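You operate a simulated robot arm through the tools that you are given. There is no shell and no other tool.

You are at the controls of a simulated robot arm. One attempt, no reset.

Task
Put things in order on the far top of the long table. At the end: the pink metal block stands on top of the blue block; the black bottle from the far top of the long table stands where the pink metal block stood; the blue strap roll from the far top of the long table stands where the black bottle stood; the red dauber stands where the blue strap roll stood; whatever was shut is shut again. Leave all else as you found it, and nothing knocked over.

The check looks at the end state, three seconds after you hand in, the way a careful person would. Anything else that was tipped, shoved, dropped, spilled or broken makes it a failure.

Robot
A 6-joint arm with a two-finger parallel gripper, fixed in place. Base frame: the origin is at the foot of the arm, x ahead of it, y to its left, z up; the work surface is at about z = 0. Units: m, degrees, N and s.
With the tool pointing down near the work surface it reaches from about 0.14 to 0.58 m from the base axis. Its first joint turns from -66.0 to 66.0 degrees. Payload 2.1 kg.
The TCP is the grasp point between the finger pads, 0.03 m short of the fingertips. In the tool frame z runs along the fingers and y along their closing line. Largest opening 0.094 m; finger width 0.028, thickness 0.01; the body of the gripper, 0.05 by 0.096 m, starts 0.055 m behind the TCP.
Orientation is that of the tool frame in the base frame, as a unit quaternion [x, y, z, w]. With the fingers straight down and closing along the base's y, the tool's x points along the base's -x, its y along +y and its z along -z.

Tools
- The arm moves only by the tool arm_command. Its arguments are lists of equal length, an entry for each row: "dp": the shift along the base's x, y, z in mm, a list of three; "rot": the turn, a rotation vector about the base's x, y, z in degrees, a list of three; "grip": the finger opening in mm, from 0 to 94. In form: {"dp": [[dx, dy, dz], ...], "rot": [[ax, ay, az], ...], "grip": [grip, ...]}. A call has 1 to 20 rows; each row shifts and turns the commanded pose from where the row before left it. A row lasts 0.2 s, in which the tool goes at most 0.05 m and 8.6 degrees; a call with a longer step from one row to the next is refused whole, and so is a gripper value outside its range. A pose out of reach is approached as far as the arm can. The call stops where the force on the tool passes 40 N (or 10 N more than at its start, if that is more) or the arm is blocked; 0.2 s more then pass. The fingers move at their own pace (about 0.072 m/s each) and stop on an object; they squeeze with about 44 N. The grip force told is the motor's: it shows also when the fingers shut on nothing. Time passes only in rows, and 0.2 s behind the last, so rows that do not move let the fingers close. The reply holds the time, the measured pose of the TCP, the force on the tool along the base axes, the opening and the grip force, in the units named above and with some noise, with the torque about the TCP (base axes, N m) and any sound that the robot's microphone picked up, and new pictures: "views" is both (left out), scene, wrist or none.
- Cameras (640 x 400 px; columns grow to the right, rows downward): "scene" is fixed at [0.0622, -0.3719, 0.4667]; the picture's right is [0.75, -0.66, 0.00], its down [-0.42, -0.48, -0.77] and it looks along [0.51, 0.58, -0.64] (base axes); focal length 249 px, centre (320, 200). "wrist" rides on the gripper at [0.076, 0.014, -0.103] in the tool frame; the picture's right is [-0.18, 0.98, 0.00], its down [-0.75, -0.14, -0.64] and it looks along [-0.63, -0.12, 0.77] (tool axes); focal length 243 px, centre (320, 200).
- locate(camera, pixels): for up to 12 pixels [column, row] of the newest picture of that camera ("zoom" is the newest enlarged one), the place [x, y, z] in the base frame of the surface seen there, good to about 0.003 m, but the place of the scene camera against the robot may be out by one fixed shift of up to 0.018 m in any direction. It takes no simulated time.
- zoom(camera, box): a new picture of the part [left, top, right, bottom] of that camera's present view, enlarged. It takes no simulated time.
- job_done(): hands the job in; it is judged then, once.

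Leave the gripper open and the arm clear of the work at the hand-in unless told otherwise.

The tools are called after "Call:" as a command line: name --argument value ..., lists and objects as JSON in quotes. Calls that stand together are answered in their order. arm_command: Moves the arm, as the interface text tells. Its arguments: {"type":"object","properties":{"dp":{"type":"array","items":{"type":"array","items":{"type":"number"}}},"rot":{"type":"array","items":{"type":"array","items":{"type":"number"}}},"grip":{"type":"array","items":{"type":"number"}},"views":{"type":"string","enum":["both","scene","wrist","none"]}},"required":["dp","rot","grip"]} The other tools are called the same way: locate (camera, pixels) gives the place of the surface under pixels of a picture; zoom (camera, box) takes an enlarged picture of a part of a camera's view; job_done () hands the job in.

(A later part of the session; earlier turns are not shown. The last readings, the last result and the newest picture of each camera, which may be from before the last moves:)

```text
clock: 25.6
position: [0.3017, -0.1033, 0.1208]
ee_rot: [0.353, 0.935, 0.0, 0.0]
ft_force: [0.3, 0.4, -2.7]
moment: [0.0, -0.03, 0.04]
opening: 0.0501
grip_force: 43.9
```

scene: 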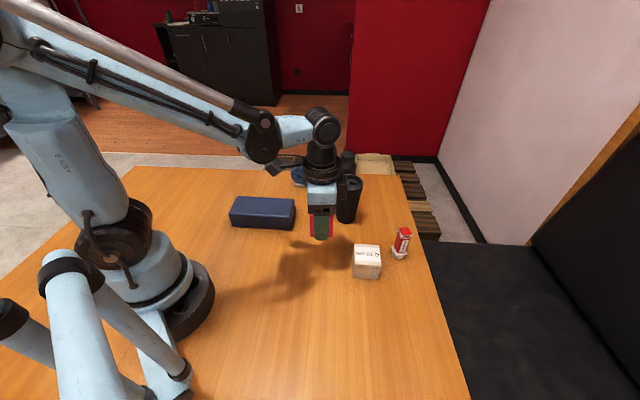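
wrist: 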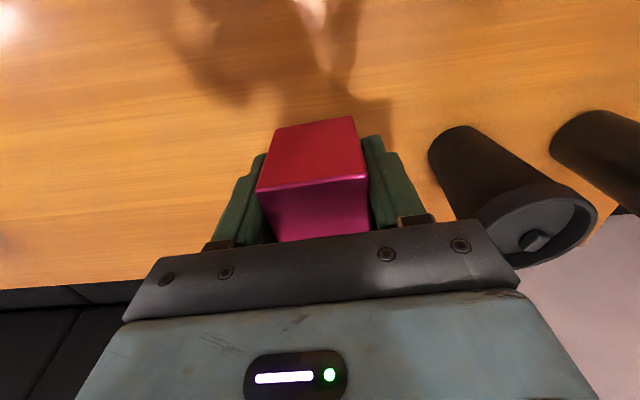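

The block sits unchanged in the grip. Now the second half, with a small -4° turn so it lines up with the blue block.

Call:
arm_command --dp '[[-0.37, 2, 0], [-0.73, 4, 0], [-1.1, 6, 0], [-1.46, 8, 0], [-1.83, 10, 0], [-1.83, 10, 0], [-2.2, 12, 0], [-2.56, 14, 0], [-2.93, 16, 0], [-3.29, 18, 0], [-3.29, 18, 0], [-2.93, 16, 0], [-2.56, 14, 0], [-2.2, 12, 0], [-1.83, 10, 0], [-1.46, 8, 0], [-1.1, 6, 0], [-0.73, 4, 0], [-0.37, 2, 0], [0, 0, 0]]' --rot '[[0, 0, 0], [0, 0, -0.1], [0, 0, -0.2], [0, 0, -0.2], [0, 0, -0.25], [0, 0, -0.25], [0, 0, -0.3], [0, 0, -0.3], [0, 0, -0.3], [0, 0, -0.3], [0, 0, -0.3], [0, 0, -0.3], [0, 0, -0.25], [0, 0, -0.25], [0, 0, -0.2], [0, 0, -0.2], [0, 0, -0.2], [0, 0, -0.1], [0, 0, 0], [0, 0, 0]]' --grip '[0, 0, 0, 0, 0, 0, 0, 0, 0, 0, 0, 0, 0, 0, 0, 0, 0, 0, 0, 0]'

```text
clock: 29.8
position: [0.2648, 0.0858, 0.1236]
ee_rot: [0.386, 0.923, 0.0, 0.001]
ft_force: [1.1, -0.8, -3.4]
moment: [0.0, -0.01, -0.01]
opening: 0.0504
grip_force: 43.8
```

scene: 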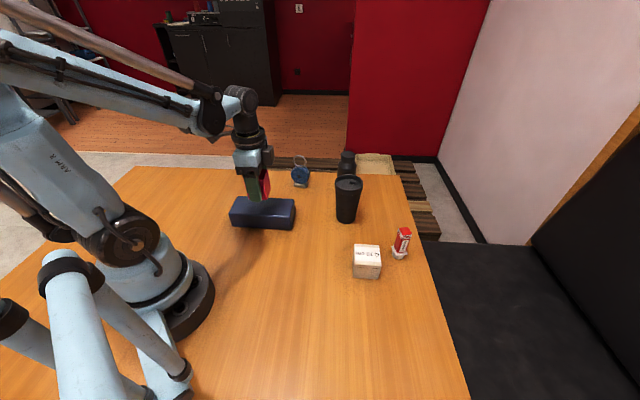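
wrist: 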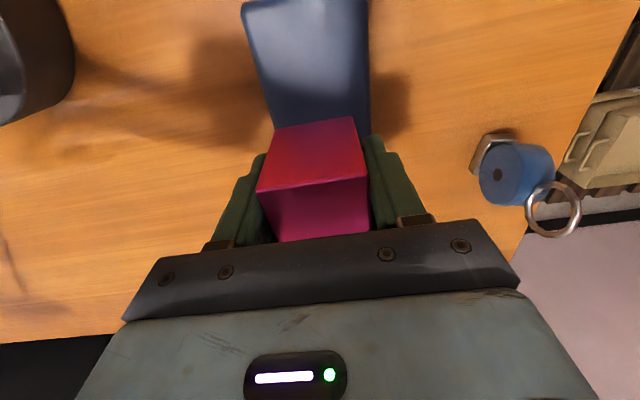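

The pink block is above the blue block. I check its alignment with the blue block's edges in the wrist view.

Call:
zoom --camera "wrist" --box '[220, 0, 420, 130]'

Call:
zoom --camera "scene" --box '[215, 150, 315, 240]'

Call:
locate --camera "wrist" --pixels '[[250, 20], [264, 90], [362, 20], [364, 90], [300, 60], [246, 5], [366, 3]]'

```text
3.08 times, centred on (320, 65) of wrist
```

zoom: 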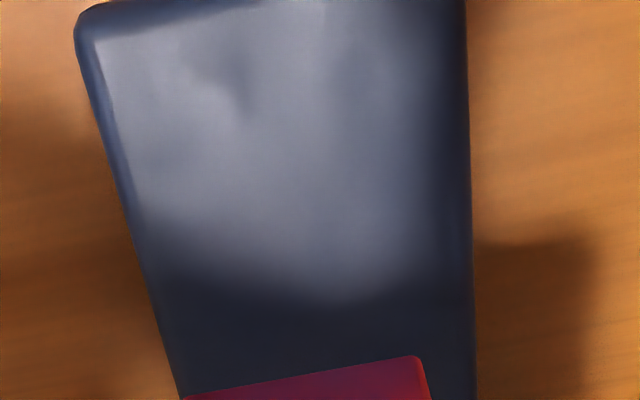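

```text
4.44 times, centred on (265, 195) of scene
```

zoom: 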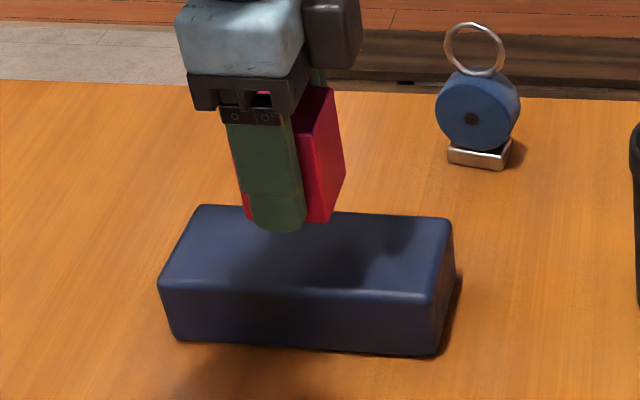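

```text
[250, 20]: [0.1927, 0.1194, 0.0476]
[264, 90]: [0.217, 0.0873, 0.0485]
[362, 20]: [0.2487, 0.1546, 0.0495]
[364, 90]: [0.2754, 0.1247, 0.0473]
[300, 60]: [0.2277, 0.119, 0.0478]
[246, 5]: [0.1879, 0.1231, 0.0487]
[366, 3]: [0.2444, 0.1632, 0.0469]
```

It's lined up with the blue block; a shift of about 1 mm in x and y centres it better. I lower it smoothly by 35 mm first.

Call:
arm_command --dp '[[0, 0, -1], [0.5, 0.5, -2], [0.5, 0.5, -3], [0, 0, -4], [0, 0, -4], [0, 0, -4], [0, 0, -4], [0, 0, -4], [0, 0, -3], [0, 0, -3], [0, 0, -2], [0, 0, -1], [0, 0, 0]]' --rot '[[0, 0, 0], [0, 0, 0], [0, 0, 0], [0, 0, 0], [0, 0, 0], [0, 0, 0], [0, 0, 0], [0, 0, 0], [0, 0, 0], [0, 0, 0], [0, 0, 0], [0, 0, 0], [0, 0, 0]]' --grip '[0, 0, 0, 0, 0, 0, 0, 0, 0, 0, 0, 0, 0]'

Call:
zoom --camera "scene" --box '[215, 150, 315, 240]'

```text
clock: 32.6
position: [0.267, 0.0873, 0.0872]
ee_rot: [0.386, 0.923, 0.0, 0.002]
ft_force: [0.6, -0.2, -3.0]
moment: [0.01, 0.02, -0.01]
opening: 0.0501
grip_force: 44.1
```

scene: 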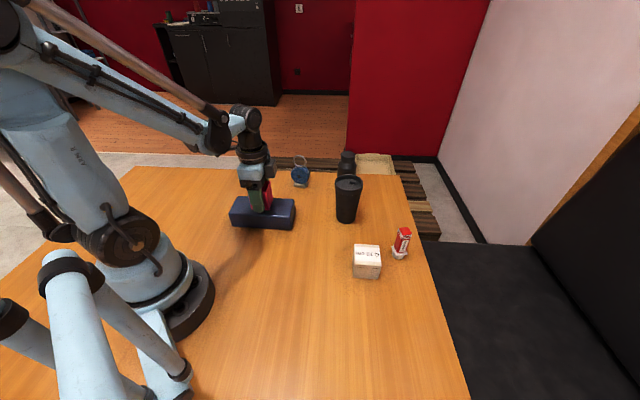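
wrist: 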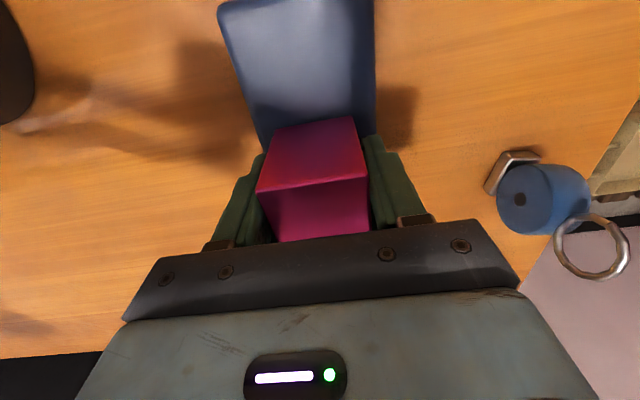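

```text
4.44 times, centred on (265, 195) of scene
```

zoom: 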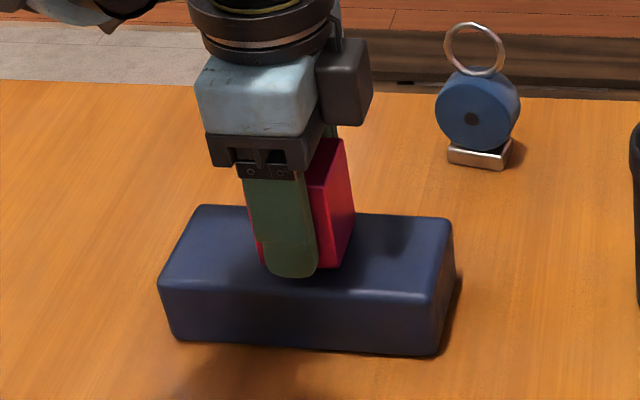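

Still hanging (-3 N). I lower in 1 mm steps and watch for the weight to leave the tool.

Call:
arm_command --dp '[[0, 0, -1], [0, 0, -1], [0, 0, -1]]' --rot '[[0, 0, 0], [0, 0, 0], [0, 0, 0]]' --grip '[0, 0, 0]' --views "none"

```text
clock: 33.4
position: [0.2657, 0.0879, 0.0847]
ee_rot: [0.386, 0.922, 0.0, 0.001]
ft_force: [0.7, 0.4, -3.4]
moment: [0.01, -0.02, 0.05]
opening: 0.0502
grip_force: 44.0
```

Call:
arm_command --dp '[[0, 0, -1], [0, 0, -0.5]]' --rot '[[0, 0, 0], [0, 0, 0]]' --grip '[0, 0]' --views "none"

```text
clock: 34.0
position: [0.2661, 0.0881, 0.0831]
ee_rot: [0.386, 0.923, 0.0, 0.0]
ft_force: [-6.1, 0.1, 36.7]
moment: [-0.07, -0.06, 0.01]
opening: 0.0501
grip_force: 43.4
```

Firm contact: +36.7 N, so the block stands on the blue block. I ease back up 0.6 mm to take off the pressure.

Call:
arm_command --dp '[[0, 0, 0.4], [0, 0, 0.2]]' --rot '[[0, 0, 0], [0, 0, 0]]' --grip '[0, 0]' --views "both"

Call:
zoom --camera "scene" --box '[215, 150, 315, 240]'

```text
clock: 34.6
position: [0.2654, 0.0873, 0.0821]
ee_rot: [0.386, 0.923, 0.0, -0.001]
ft_force: [-8.0, 10.4, 35.1]
moment: [-0.15, -0.02, -0.01]
opening: 0.0501
grip_force: 44.1
```

scene: 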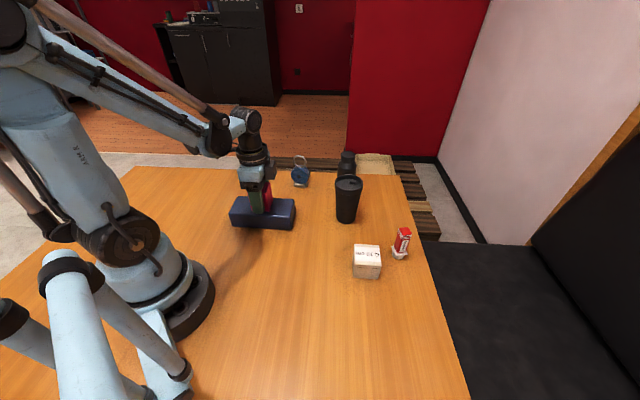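
wrist: 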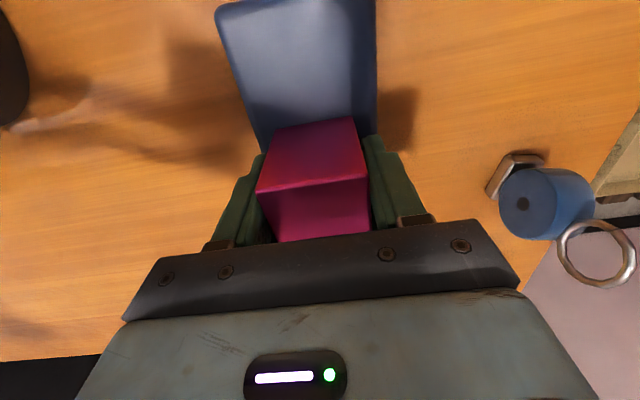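

```text
4.44 times, centred on (265, 195) of scene
```

zoom: 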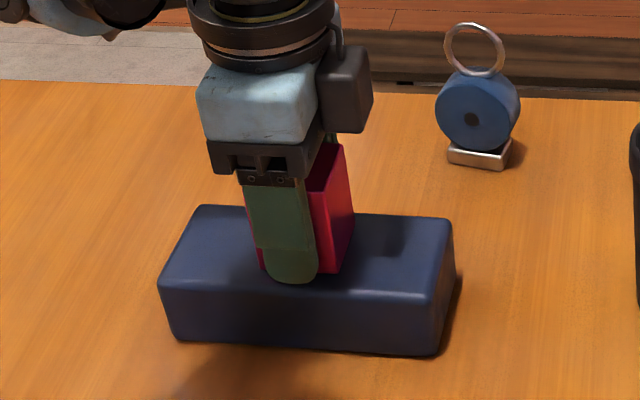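

The push is still 35 N, so the tool is still settling onto it. I ease up one more millimetre.

Call:
arm_command --dp '[[0, 0, 0.5], [0, 0, 0.5], [0, 0, 0]]' --rot '[[0, 0, 0], [0, 0, 0], [0, 0, 0]]' --grip '[0, 0, 0]' --views "none"

```text
clock: 35.4
position: [0.2665, 0.087, 0.0843]
ee_rot: [0.387, 0.922, 0.0, 0.001]
ft_force: [-0.8, 0.2, -3.4]
moment: [0.01, 0.01, -0.02]
opening: 0.0503
grip_force: 44.0
```

Now it hangs free by a hair. I lower 0.4 mm and read again.

Call:
arm_command --dp '[[0, 0, -0.4], [0, 0, 0]]' --rot '[[0, 0, 0], [0, 0, 0]]' --grip '[0, 0]' --views "none"

```text
clock: 36.0
position: [0.2669, 0.0869, 0.0839]
ee_rot: [0.385, 0.923, 0.0, 0.001]
ft_force: [-0.8, -0.6, -3.2]
moment: [-0.01, -0.01, 0.0]
opening: 0.05
grip_force: 43.9
```

Call:
arm_command --dp '[[0, 0, -0.3], [0, 0, 0]]' --rot '[[0, 0, 0], [0, 0, 0]]' --grip '[0, 0]' --views "none"

```text
clock: 36.6
position: [0.2664, 0.0878, 0.083]
ee_rot: [0.385, 0.923, 0.0, 0.001]
ft_force: [0.0, 0.0, -3.9]
moment: [-0.02, -0.01, 0.0]
opening: 0.0501
grip_force: 44.6
```

Call:
arm_command --dp '[[0, 0, -0.3], [0, 0, 0]]' --rot '[[0, 0, 0], [0, 0, 0]]' --grip '[0, 0]' --views "none"

```text
clock: 37.2
position: [0.2659, 0.0876, 0.0823]
ee_rot: [0.386, 0.923, -0.002, 0.0]
ft_force: [-2.2, -0.6, 7.3]
moment: [0.02, -0.04, -0.01]
opening: 0.0501
grip_force: 44.2
```

Light contact at +7.3 N: it's resting. I open the fingers gradually, without moving the arm.

Call:
arm_command --dp '[[0, 0, 0], [0, 0, 0], [0, 0, 0], [0, 0, 0], [0, 0, 0], [0, 0, 0]]' --rot '[[0, 0, 0], [0, 0, 0], [0, 0, 0], [0, 0, 0], [0, 0, 0], [0, 0, 0]]' --grip '[49, 51, 53, 56, 62, 72]'

```text
clock: 38.6
position: [0.2663, 0.0859, 0.082]
ee_rot: [0.386, 0.922, 0.0, 0.001]
ft_force: [-0.2, -0.5, -0.8]
moment: [0.03, 0.02, -0.02]
opening: 0.0718
grip_force: 0.0
```

scene: 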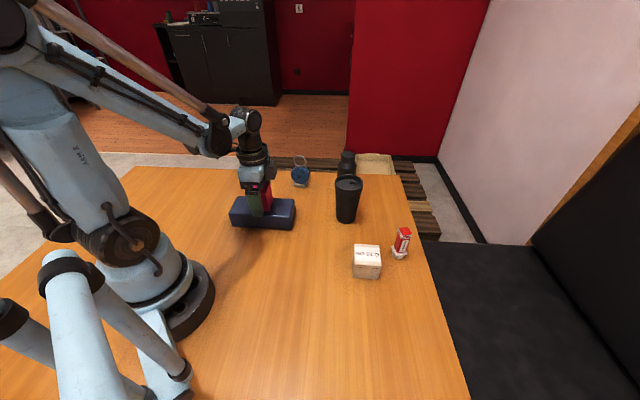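
wrist: 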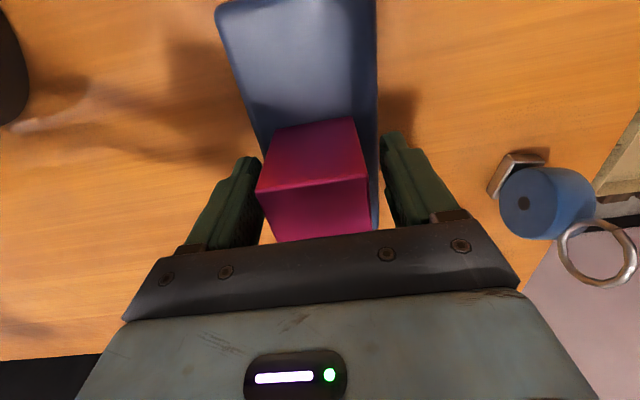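

The fingers are clear on both sides. I raise the tool straight up.

Call:
arm_command --dp '[[0, 0, 5], [0, 0, 10], [0, 0, 20], [0, 0, 30], [0, 0, 35], [0, 0, 40], [0, 0, 30], [0, 0, 0]]' --rot '[[0, 0, 0], [0, 0, 0], [0, 0, 0], [0, 0, 0], [0, 0, 0], [0, 0, 0], [0, 0, 0], [0, 0, 0]]' --grip '[72, 72, 72, 72, 72, 72, 72, 72]'

Call:
zoom --camera "scene" --box '[215, 150, 315, 240]'

```text
clock: 40.4
position: [0.2661, 0.0871, 0.2531]
ee_rot: [0.386, 0.922, -0.001, 0.001]
ft_force: [0.2, 0.3, 0.5]
moment: [0.0, 0.03, -0.02]
opening: 0.0722
grip_force: 0.0
```

scene: 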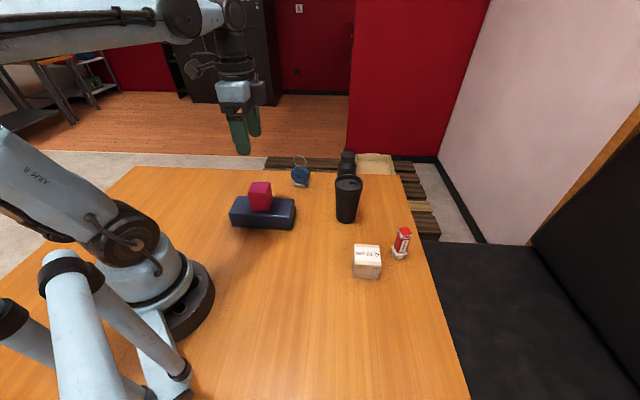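
wrist: 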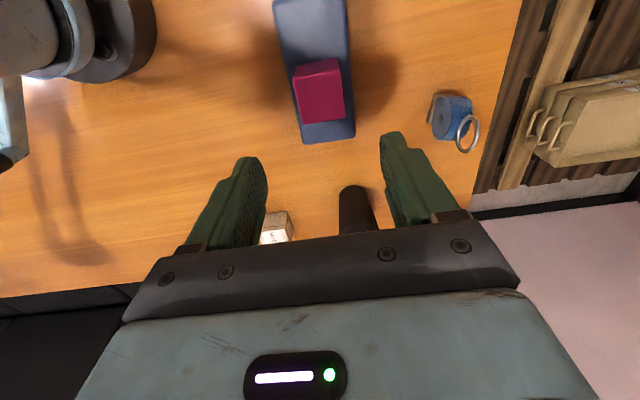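

```text
4.44 times, centred on (265, 195) of scene
```

zoom: 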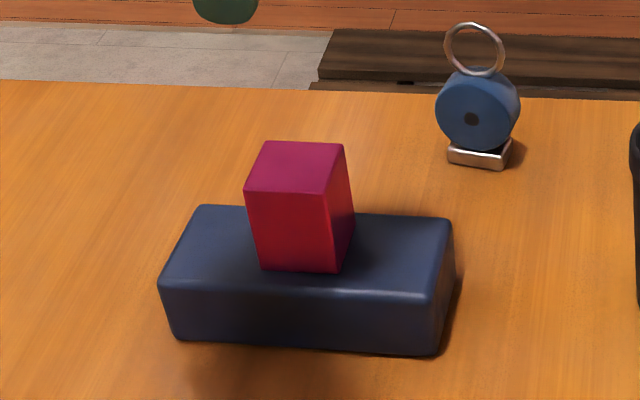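

The pink block stands squarely on the blue block. Next is the bottle. I move to a viewpoint at about [0.457,0.12], staying high, so that the wrist camera sees the bottle fully.

Call:
arm_command --dp '[[20, 4, 0], [34, 6, 0], [38, 6, 0], [38, 6, 0], [34, 6, 0], [27, 5, 0], [0, 0, 0], [0, 0, 0]]' --rot '[[0, 0, 0], [0, 0, 0], [0, 0, 0], [0, 0, 0], [0, 0, 0], [0, 0, 0], [0, 0, 0], [0, 0, 0]]' --grip '[72, 72, 72, 72, 72, 72, 72, 72]'

```text
clock: 42.2
position: [0.459, 0.1192, 0.2534]
ee_rot: [0.385, 0.923, -0.001, 0.0]
ft_force: [0.2, 0.1, -0.1]
moment: [0.0, -0.02, 0.01]
opening: 0.0719
grip_force: 0.1
```

scene: 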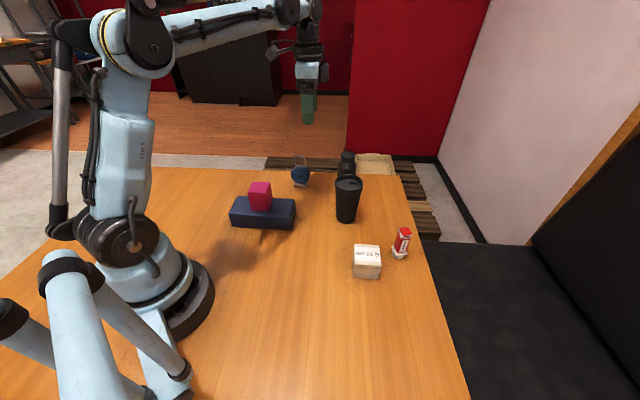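
wrist: 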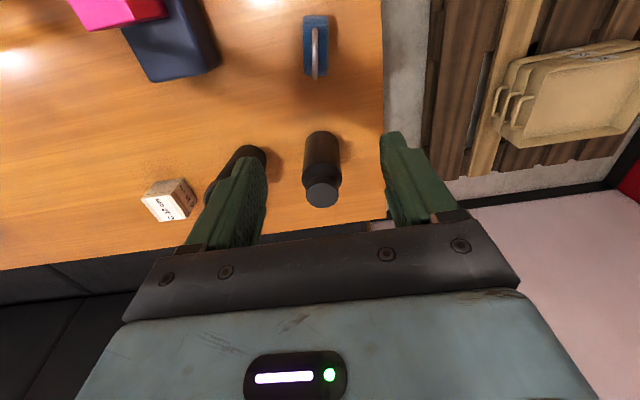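

The bottle's cap is at (321,194), and the roll, seen from above, at (316,45). I enlarge both.

Call:
zoom --camera "wrist" --box '[272, 0, 368, 60]'

Call:
locate --camera "wrist" --pixels '[[303, 20], [328, 20], [304, 70], [328, 70], [316, 25], [316, 30], [315, 75], [306, 75], [326, 75], [316, 50]]'

Call:
zoom --camera "wrist" --box '[272, 120, 368, 220]'

```text
6.67 times, centred on (320, 30) of wrist
```

zoom: 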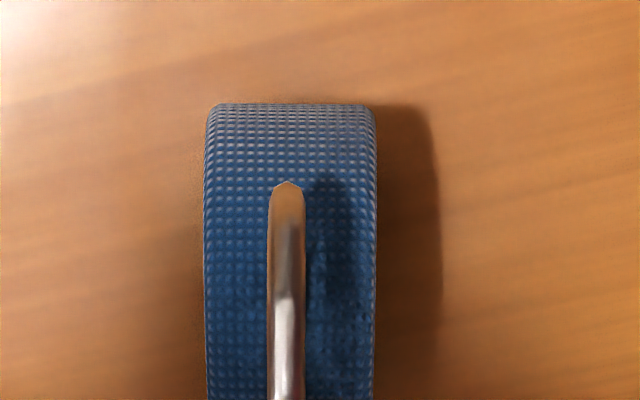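

```text
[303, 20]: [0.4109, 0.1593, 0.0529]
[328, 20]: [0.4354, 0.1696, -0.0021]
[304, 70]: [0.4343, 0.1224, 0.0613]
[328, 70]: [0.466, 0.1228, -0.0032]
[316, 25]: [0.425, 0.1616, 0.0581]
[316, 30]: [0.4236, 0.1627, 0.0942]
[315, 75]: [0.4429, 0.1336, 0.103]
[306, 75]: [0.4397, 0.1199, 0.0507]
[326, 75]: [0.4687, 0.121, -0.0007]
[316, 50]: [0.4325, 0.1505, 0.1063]
```

```text
4.00 times, centred on (320, 170) of wrist
```

zoom: 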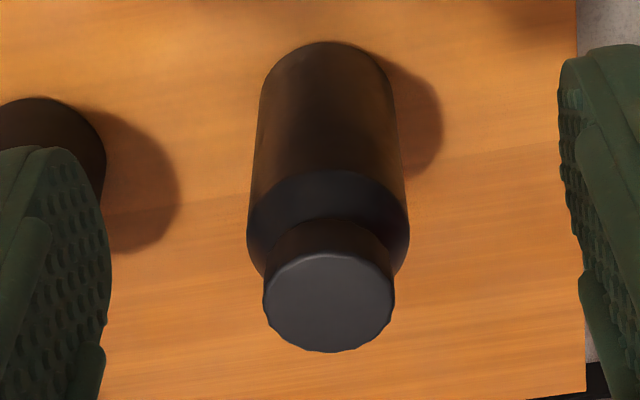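

The bottle's centre comes out at [0.517,0.033]. The roll's ring top is at z≈0.107 and the roll is 25 mm thick. I move above the bottle, still with the fingertips well above its cap.

Call:
arm_command --dp '[[10, -15, -5], [20, -28, -10], [20, -28, -10], [9.7, -16, -10], [0, 0, 0], [0, 0, 0]]' --rot '[[0, 0, 0], [0, 0, 0], [0, 0, 0], [0, 0, 0], [0, 0, 0], [0, 0, 0]]' --grip '[76, 76, 76, 76, 76, 76]'

```text
clock: 43.6
position: [0.5168, 0.035, 0.2186]
ee_rot: [0.386, 0.922, 0.0, 0.0]
ft_force: [0.4, 0.1, 0.9]
moment: [0.01, -0.03, -0.02]
opening: 0.0761
grip_force: 0.0
```

scene: 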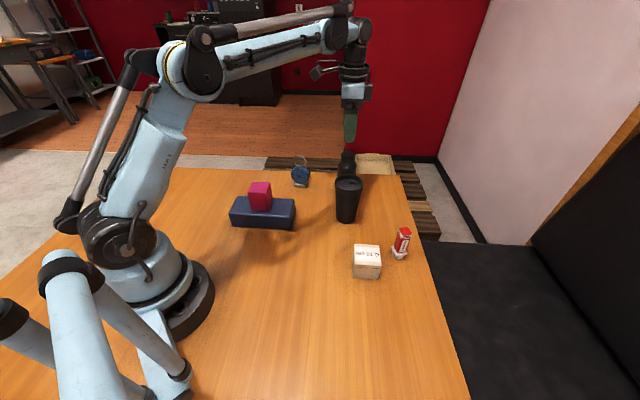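
wrist: 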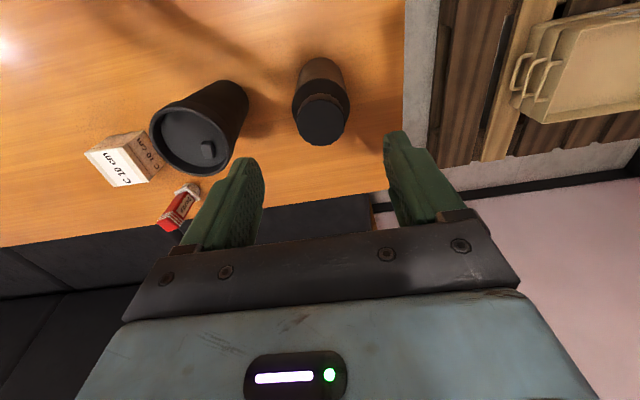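

By camera geometry the cap centre is at about [0.516,0.034], directly below the TCP. I lower 85 mm so the fingertips straddle the bottle's neck, then check.

Call:
arm_command --dp '[[0, 0, -15], [0, 0, -20], [0, 0, -20], [0, 0, -20], [0, 0, -10], [0, 0, 0]]' --rot '[[0, 0, 0], [0, 0, 0], [0, 0, 0], [0, 0, 0], [0, 0, 0], [0, 0, 0]]' --grip '[76, 76, 76, 76, 76, 76]'

Call:
zoom --camera "scene" --box '[290, 100, 410, 230]'

```text
clock: 45.0
position: [0.5173, 0.0336, 0.1326]
ee_rot: [0.386, 0.923, 0.001, 0.001]
ft_force: [-0.5, 0.4, 0.2]
moment: [0.01, 0.0, 0.0]
opening: 0.0761
grip_force: 0.0
```

scene: 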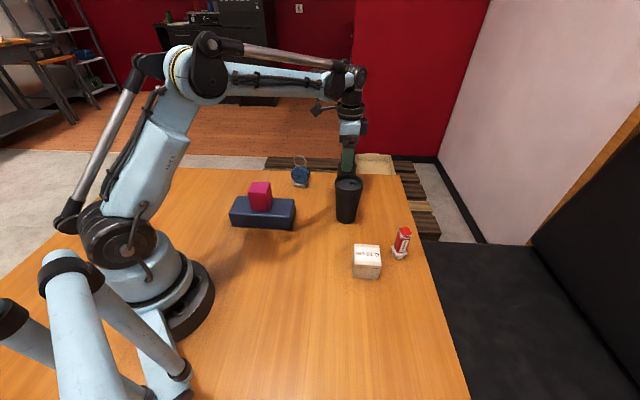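
wrist: 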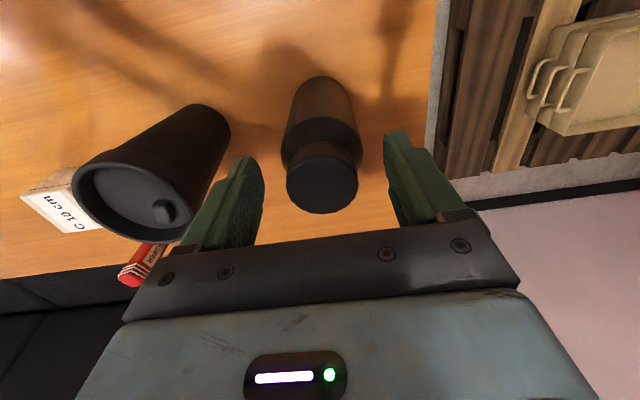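

```text
3.08 times, centred on (350, 165) of scene
```

zoom: 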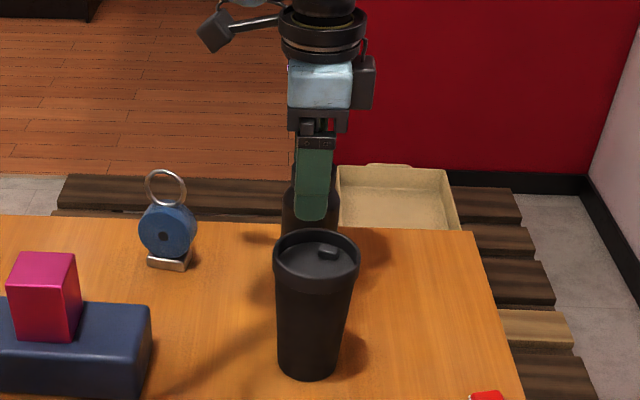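

The cap is centred between the fingers, and the tumbler stays clear on the left. I lower another 47 mm to grasp the bottle's body, keeping the palm above the cap.

Call:
arm_command --dp '[[0, 0, -10], [0, 0, -14], [0, 0, -14], [0, 0, -9], [0, 0, 0]]' --rot '[[0, 0, 0], [0, 0, 0], [0, 0, 0], [0, 0, 0], [0, 0, 0]]' --grip '[76, 76, 76, 76, 76]' --views "wrist"

```text
clock: 46.2
position: [0.5181, 0.0321, 0.0864]
ee_rot: [0.386, 0.922, 0.0, 0.0]
ft_force: [0.2, -0.9, 0.5]
moment: [-0.02, 0.02, 0.01]
opening: 0.0761
grip_force: 0.1
```

wrist: 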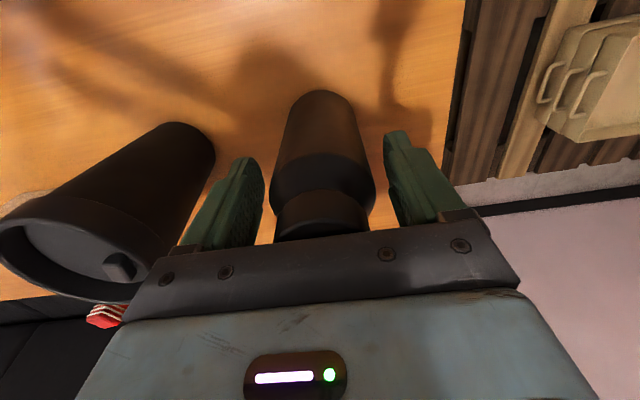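

No force, bottle centred. I close gradually and hold.

Call:
arm_command --dp '[[0, 0, 0], [0, 0, 0], [0, 0, 0], [0, 0, 0], [0, 0, 0], [0, 0, 0], [0, 0, 0]]' --rot '[[0, 0, 0], [0, 0, 0], [0, 0, 0], [0, 0, 0], [0, 0, 0], [0, 0, 0], [0, 0, 0]]' --grip '[66, 58, 50, 30, 0, 0, 0]' --views "wrist"

```text
clock: 47.8
position: [0.5178, 0.0322, 0.0876]
ee_rot: [0.386, 0.923, -0.001, 0.0]
ft_force: [0.7, 0.7, -0.1]
moment: [0.02, -0.01, 0.02]
opening: 0.0541
grip_force: 44.1
```

wrist: 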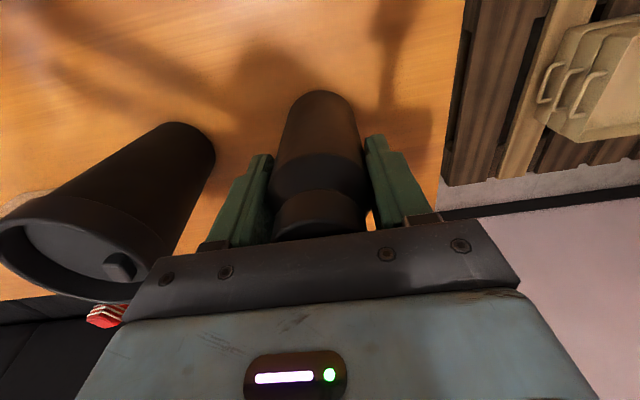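

The bottle is held at 54 mm. I lift 5 mm gently and read the force.

Call:
arm_command --dp '[[0, 0, 1], [0, 0, 2], [0, 0, 2], [0, 0, 0]]' --rot '[[0, 0, 0], [0, 0, 0], [0, 0, 0], [0, 0, 0]]' --grip '[0, 0, 0, 0]' --views "wrist"

```text
clock: 48.8
position: [0.5173, 0.032, 0.092]
ee_rot: [0.385, 0.923, -0.001, 0.001]
ft_force: [-0.7, 0.4, -1.3]
moment: [0.04, -0.02, 0.01]
opening: 0.054
grip_force: 44.1
```

wrist: 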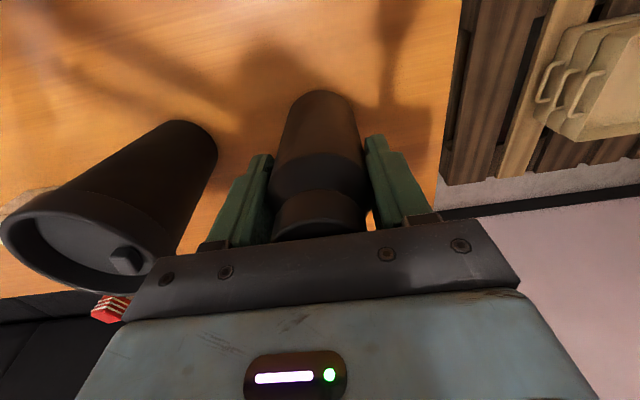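

The bottle hangs light (about 1.3 N) and steady. I lift it smoothly by about 150 mm, so its base clears the tumbler.

Call:
arm_command --dp '[[0, 0, 2], [0, 0, 4], [0, 0, 6], [0, 0, 8], [0, 0, 10], [0, 0, 12], [0, 0, 12], [0, 0, 12], [0, 0, 12], [0, 0, 12], [0, 0, 12], [0, 0, 12], [0, 0, 10], [0, 0, 8], [0, 0, 6], [0, 0, 4], [0, 0, 3], [0, 0, 2], [0, 0, 1], [0, 0, 0]]' --rot '[[0, 0, 0], [0, 0, 0], [0, 0, 0], [0, 0, 0], [0, 0, 0], [0, 0, 0], [0, 0, 0], [0, 0, 0], [0, 0, 0], [0, 0, 0], [0, 0, 0], [0, 0, 0], [0, 0, 0], [0, 0, 0], [0, 0, 0], [0, 0, 0], [0, 0, 0], [0, 0, 0], [0, 0, 0], [0, 0, 0]]' --grip '[0, 0, 0, 0, 0, 0, 0, 0, 0, 0, 0, 0, 0, 0, 0, 0, 0, 0, 0, 0]'

```text
clock: 53.0
position: [0.518, 0.0335, 0.2394]
ee_rot: [0.386, 0.922, 0.001, 0.001]
ft_force: [0.3, 0.0, -2.0]
moment: [0.02, 0.02, 0.02]
opening: 0.0535
grip_force: 44.7
```

scene: 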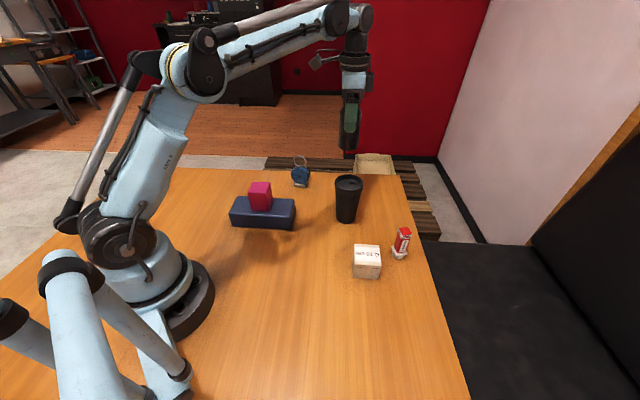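
wrist: 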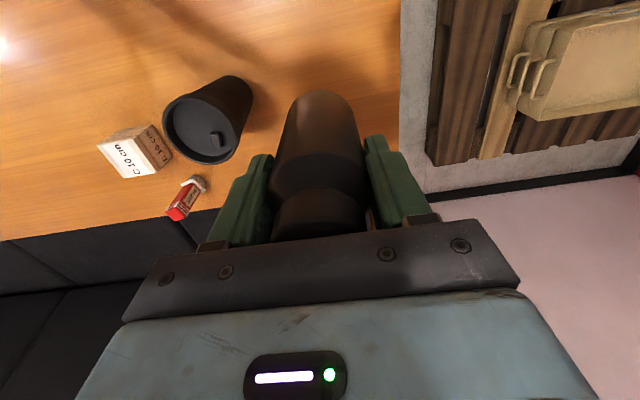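

The bottle is well clear. I carry it toward the pink block's old spot in two smooth moves; first half now.

Call:
arm_command --dp '[[-0.95, -1.72, 0], [-1.91, -3.44, 0], [-2.86, -5.16, 0], [-3.81, -6.88, 0], [-4.76, -8.61, 0], [-4.76, -8.61, 0], [-5.72, -10.33, 0], [-6.67, -12.05, 0], [-7.62, -13.77, 0], [-8.57, -15.49, 0], [-8.57, -15.49, 0], [-7.62, -13.77, 0], [-6.67, -12.05, 0], [-5.72, -10.33, 0], [-4.76, -8.61, 0], [-3.81, -6.88, 0], [-2.86, -5.16, 0], [-1.91, -3.44, 0], [-0.95, -1.72, 0], [0, 0, 0]]' --rot '[[0, 0, 0], [0, 0, 0], [0, 0, 0], [0, 0, 0], [0, 0, 0], [0, 0, 0], [0, 0, 0], [0, 0, 0], [0, 0, 0], [0, 0, 0], [0, 0, 0], [0, 0, 0], [0, 0, 0], [0, 0, 0], [0, 0, 0], [0, 0, 0], [0, 0, 0], [0, 0, 0], [0, 0, 0], [0, 0, 0]]' --grip '[0, 0, 0, 0, 0, 0, 0, 0, 0, 0, 0, 0, 0, 0, 0, 0, 0, 0, 0, 0]' --views "scene"

Call:
arm_command --dp '[[-0.95, -1.72, 0], [-1.91, -3.44, 0], [-2.86, -5.16, 0], [-3.81, -6.88, 0], [-4.76, -8.61, 0], [-4.76, -8.61, 0], [-5.72, -10.33, 0], [-6.67, -12.05, 0], [-7.62, -13.77, 0], [-8.57, -15.49, 0], [-8.57, -15.49, 0], [-7.62, -13.77, 0], [-6.67, -12.05, 0], [-5.72, -10.33, 0], [-4.76, -8.61, 0], [-3.81, -6.88, 0], [-2.86, -5.16, 0], [-1.91, -3.44, 0], [-0.95, -1.72, 0], [0, 0, 0]]' --rot '[[0, 0, 0], [0, 0, 0], [0, 0, 0], [0, 0, 0], [0, 0, 0], [0, 0, 0], [0, 0, 0], [0, 0, 0], [0, 0, 0], [0, 0, 0], [0, 0, 0], [0, 0, 0], [0, 0, 0], [0, 0, 0], [0, 0, 0], [0, 0, 0], [0, 0, 0], [0, 0, 0], [0, 0, 0], [0, 0, 0]]' --grip '[0, 0, 0, 0, 0, 0, 0, 0, 0, 0, 0, 0, 0, 0, 0, 0, 0, 0, 0, 0]'

```text
clock: 57.2
position: [0.4266, -0.1317, 0.2399]
ee_rot: [0.386, 0.923, 0.0, 0.001]
ft_force: [-0.4, 0.6, -1.3]
moment: [0.0, 0.02, -0.02]
opening: 0.054
grip_force: 44.1
```

scene: 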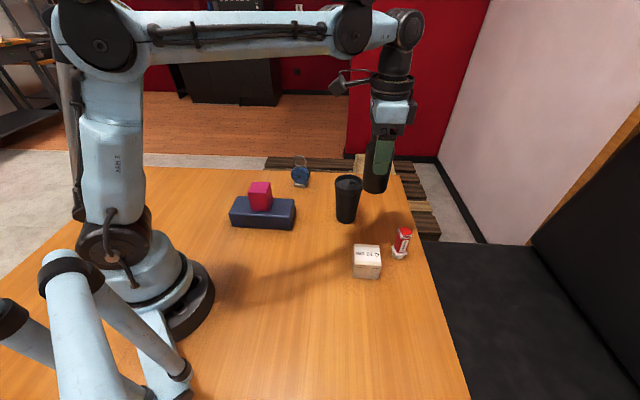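

```text
clock: 61.4
position: [0.3364, -0.2941, 0.2404]
ee_rot: [0.386, 0.922, 0.0, 0.001]
ft_force: [-0.6, -0.2, -0.8]
moment: [0.02, -0.01, -0.02]
opening: 0.0537
grip_force: 44.0
```

scene: 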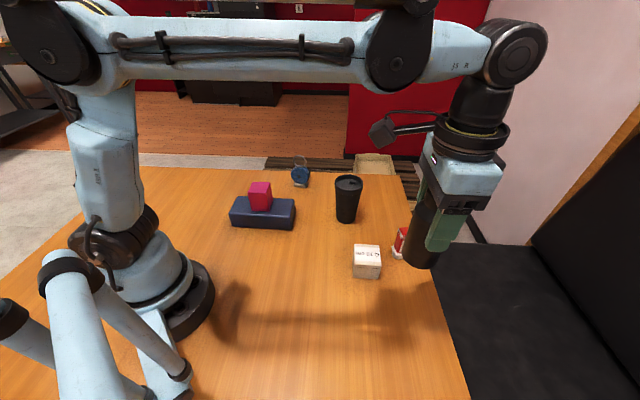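
wrist: 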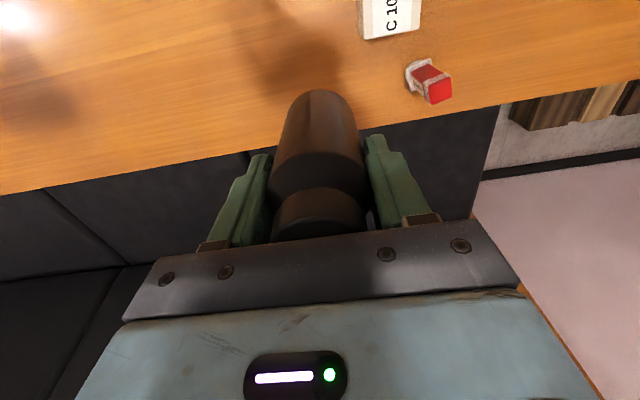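

The bottle is over the pink block's old spot ([0.336,-0.294]). I lower it smoothly by 142 mm of the 153 mm that I lifted it.

Call:
arm_command --dp '[[0, 0, -2], [0, 0, -4], [0, 0, -7], [0, 0, -10], [0, 0, -12], [0, 0, -13], [0, 0, -13], [0, 0, -13], [0, 0, -13], [0, 0, -12], [0, 0, -10], [0, 0, -8], [0, 0, -7], [0, 0, -6], [0, 0, -5], [0, 0, -4], [0, 0, -2], [0, 0, -1], [0, 0, 0]]' --rot '[[0, 0, 0], [0, 0, 0], [0, 0, 0], [0, 0, 0], [0, 0, 0], [0, 0, 0], [0, 0, 0], [0, 0, 0], [0, 0, 0], [0, 0, 0], [0, 0, 0], [0, 0, 0], [0, 0, 0], [0, 0, 0], [0, 0, 0], [0, 0, 0], [0, 0, 0], [0, 0, 0], [0, 0, 0]]' --grip '[0, 0, 0, 0, 0, 0, 0, 0, 0, 0, 0, 0, 0, 0, 0, 0, 0, 0, 0]'

Call:
zoom --camera "scene" --box '[350, 200, 480, 330]'

```text
clock: 65.4
position: [0.3347, -0.2932, 0.0961]
ee_rot: [0.385, 0.923, 0.0, 0.0]
ft_force: [0.6, 0.4, -1.9]
moment: [0.01, -0.01, 0.0]
opening: 0.0536
grip_force: 44.2
```

scene: 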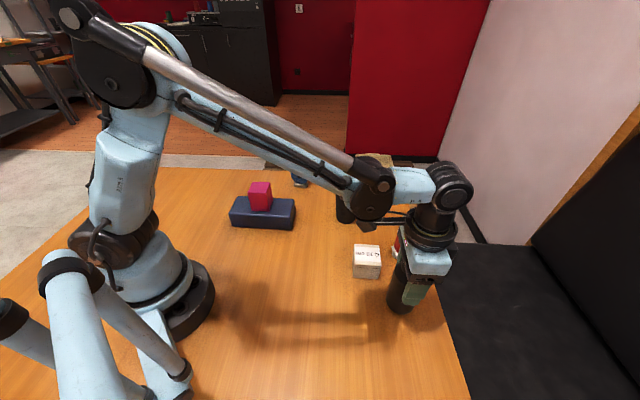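
wrist: 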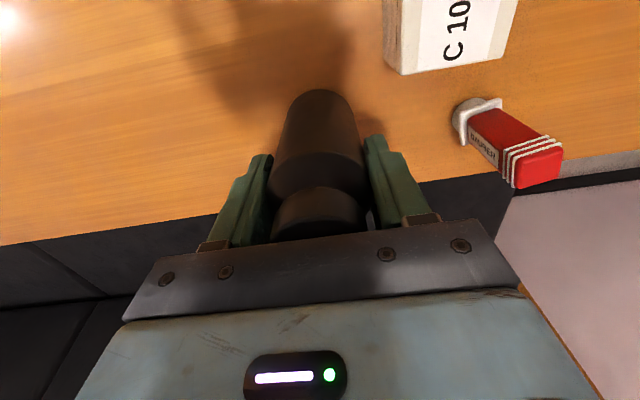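

```text
3.08 times, centred on (415, 265) of scene
```

zoom: 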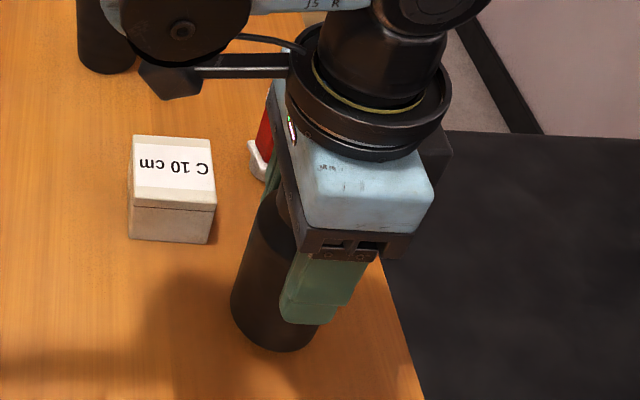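

About 11 mm remain. I lower 8 mm and read the force.

Call:
arm_command --dp '[[0, 0, -2], [0, 0, -2], [0, 0, -2], [0, 0, -1.5], [0, 0, -1], [0, 0, 0]]' --rot '[[0, 0, 0], [0, 0, 0], [0, 0, 0], [0, 0, 0], [0, 0, 0], [0, 0, 0]]' --grip '[0, 0, 0, 0, 0, 0]' --views "none"

```text
clock: 66.8
position: [0.3362, -0.2923, 0.0885]
ee_rot: [0.385, 0.923, -0.001, 0.001]
ft_force: [0.4, 0.1, -2.0]
moment: [0.0, 0.02, -0.02]
opening: 0.0534
grip_force: 44.0
```

Call:
arm_command --dp '[[0, 0, -0.7], [0, 0, -0.6], [0, 0, 0]]' --rot '[[0, 0, 0], [0, 0, 0], [0, 0, 0]]' --grip '[0, 0, 0]' --views "none"

```text
clock: 67.6
position: [0.3359, -0.2934, 0.0888]
ee_rot: [0.386, 0.922, 0.0, 0.0]
ft_force: [0.2, -1.5, -1.5]
moment: [-0.03, 0.0, 0.04]
opening: 0.0536
grip_force: 44.1
```

Call:
arm_command --dp '[[0, 0, -0.5], [0, 0, 0]]' --rot '[[0, 0, 0], [0, 0, 0]]' --grip '[0, 0]' --views "none"

```text
clock: 68.2
position: [0.3348, -0.2943, 0.087]
ee_rot: [0.386, 0.923, 0.0, 0.001]
ft_force: [0.7, 0.2, -0.7]
moment: [0.01, -0.02, 0.02]
opening: 0.0535
grip_force: 44.4
```

Call:
arm_command --dp '[[0, 0, -0.4], [0, 0, 0]]' --rot '[[0, 0, 0], [0, 0, 0]]' --grip '[0, 0]' --views "none"

```text
clock: 68.8
position: [0.3355, -0.2933, 0.086]
ee_rot: [0.386, 0.922, 0.0, 0.002]
ft_force: [0.6, -0.5, -2.2]
moment: [0.03, 0.04, 0.02]
opening: 0.0536
grip_force: 43.7
```

Call:
arm_command --dp '[[0, 0, -0.4], [0, 0, 0]]' --rot '[[0, 0, 0], [0, 0, 0]]' --grip '[0, 0]' --views "none"

```text
clock: 69.4
position: [0.3351, -0.2938, 0.0876]
ee_rot: [0.386, 0.922, 0.0, 0.0]
ft_force: [0.0, 1.0, 4.2]
moment: [0.23, 0.11, 0.0]
opening: 0.0534
grip_force: 43.9
```

Contact (+4.2 N): the bottle's base touches the table. I open the fingers slowly.

Call:
arm_command --dp '[[0, 0, 0], [0, 0, 0], [0, 0, 0], [0, 0, 0], [0, 0, 0], [0, 0, 0], [0, 0, 0]]' --rot '[[0, 0, 0], [0, 0, 0], [0, 0, 0], [0, 0, 0], [0, 0, 0], [0, 0, 0], [0, 0, 0]]' --grip '[53, 54, 55, 57, 60, 66, 74]'

Call:
zoom --camera "wrist" --box '[200, 60, 460, 240]'

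```text
clock: 71.0
position: [0.3349, -0.2944, 0.0869]
ee_rot: [0.386, 0.923, -0.001, 0.001]
ft_force: [-0.2, 0.5, 0.4]
moment: [-0.01, -0.04, 0.0]
opening: 0.0739
grip_force: 0.0
```

scene: 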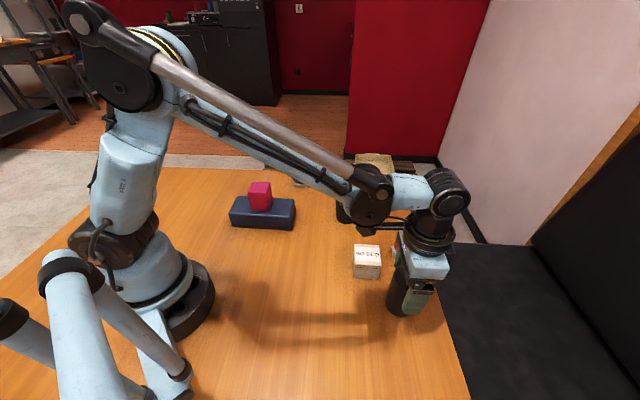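
wrist: 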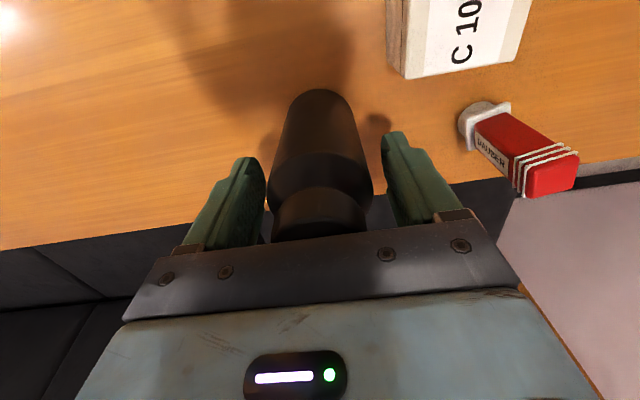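

```text
2.22 times, centred on (330, 150) of wrist
```

zoom: 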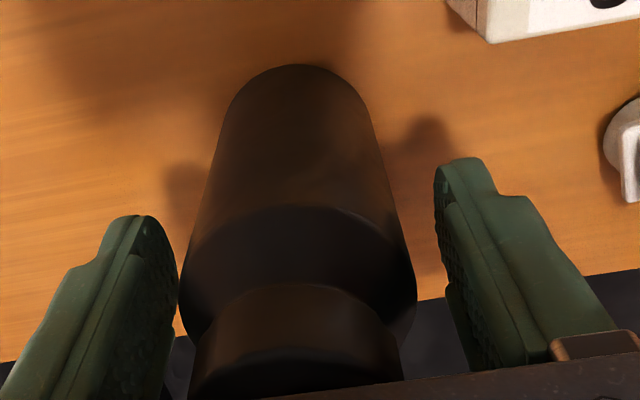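

The bottle stands. It sits closer to the left finger, so I open wider before rising straight up.

Call:
arm_command --dp '[[0, 0, 0], [0, 0, 0], [0, 0, 0], [0, 0, 4], [0, 0, 10], [0, 0, 20], [0, 0, 30], [0, 0, 35], [0, 0, 35], [0, 0, 0]]' --rot '[[0, 0, 0], [0, 0, 0], [0, 0, 0], [0, 0, 0], [0, 0, 0], [0, 0, 0], [0, 0, 0], [0, 0, 0], [0, 0, 0], [0, 0, 0]]' --grip '[82, 90, 90, 90, 90, 90, 90, 90, 90, 90]'

Call:
zoom --camera "scene" --box '[340, 200, 460, 330]'

Call:
zoom --camera "wrist" --box '[230, 40, 530, 220]'

```text
clock: 73.2
position: [0.3351, -0.2956, 0.2206]
ee_rot: [0.386, 0.923, 0.0, 0.001]
ft_force: [-0.6, 0.2, 0.0]
moment: [0.0, 0.03, 0.0]
opening: 0.0899
grip_force: 0.1
```

scene: 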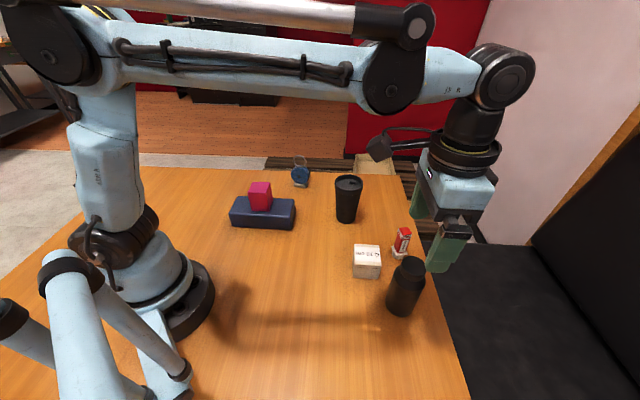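
wrist: 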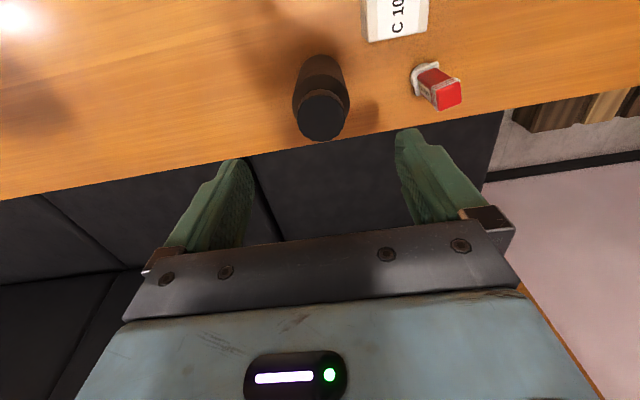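

```text
3.08 times, centred on (400, 265) of scene
```

zoom: 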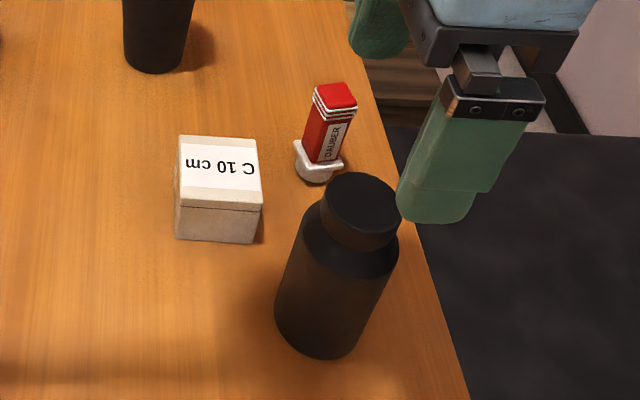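

```text
2.13 times, centred on (380, 130) of wrist
```

zoom: 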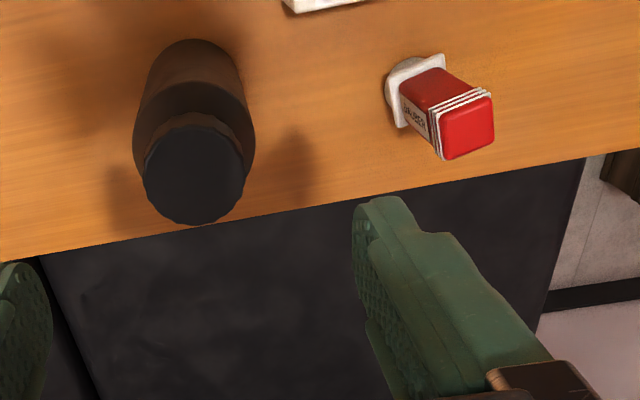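

The bottle stands upright on the pink block's old spot (cap centre about [0.334,-0.292]). Next the roll: I travel high to above it and turn the tool a further -10.5°, so that the fingers will close on its flat faces.

Call:
arm_command --dp '[[4, 20, 0], [9, 40, 0], [9, 40, 0], [9, 40, 0], [9, 40, 0], [9, 40, 0], [9, 40, 0], [9, 40, 0], [9, 40, 0], [9, 40, 0], [8, 35, 0], [6, 23.5, 0], [0, 0, 0], [0, 0, 0]]' --rot '[[0, 0, -0.5], [0, 0, -1], [0, 0, -1], [0, 0, -1], [0, 0, -1], [0, 0, -1], [0, 0, -1], [0, 0, -1], [0, 0, -1], [0, 0, -1], [0, 0, -1], [0, 0, 0], [0, 0, 0], [0, 0, 0]]' --grip '[60, 60, 60, 60, 60, 60, 60, 60, 60, 60, 60, 60, 60, 60]'

Call:
zoom --camera "wrist" --box '[250, 40, 410, 180]'

```text
clock: 76.2
position: [0.4362, 0.1444, 0.2184]
ee_rot: [0.469, 0.883, -0.001, 0.001]
ft_force: [-0.1, 1.7, 0.1]
moment: [0.01, 0.0, 0.01]
opening: 0.0598
grip_force: 0.1
```

scene: 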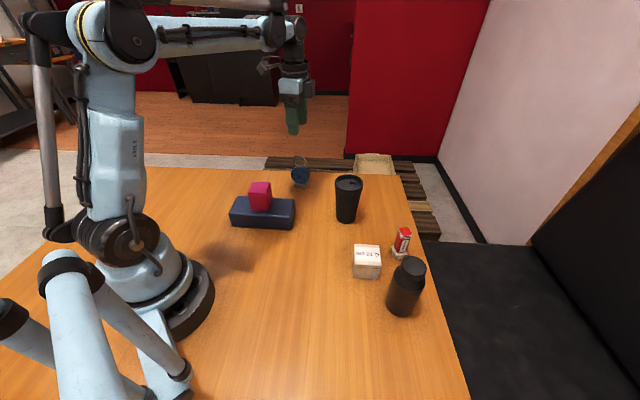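
wrist: 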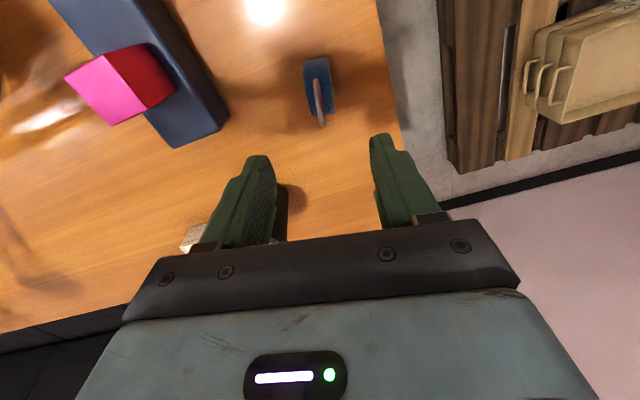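

```text
2.86 times, centred on (330, 110) of wrist
```

zoom: 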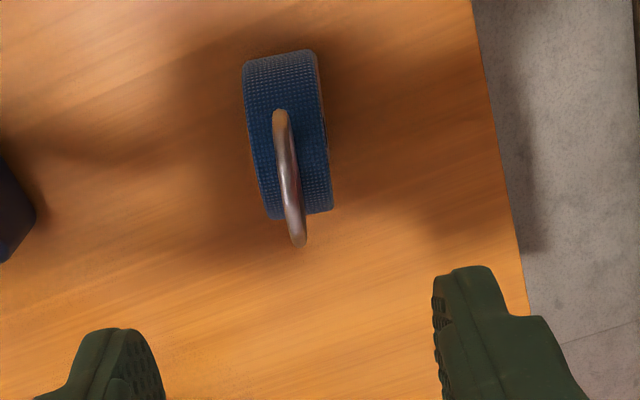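

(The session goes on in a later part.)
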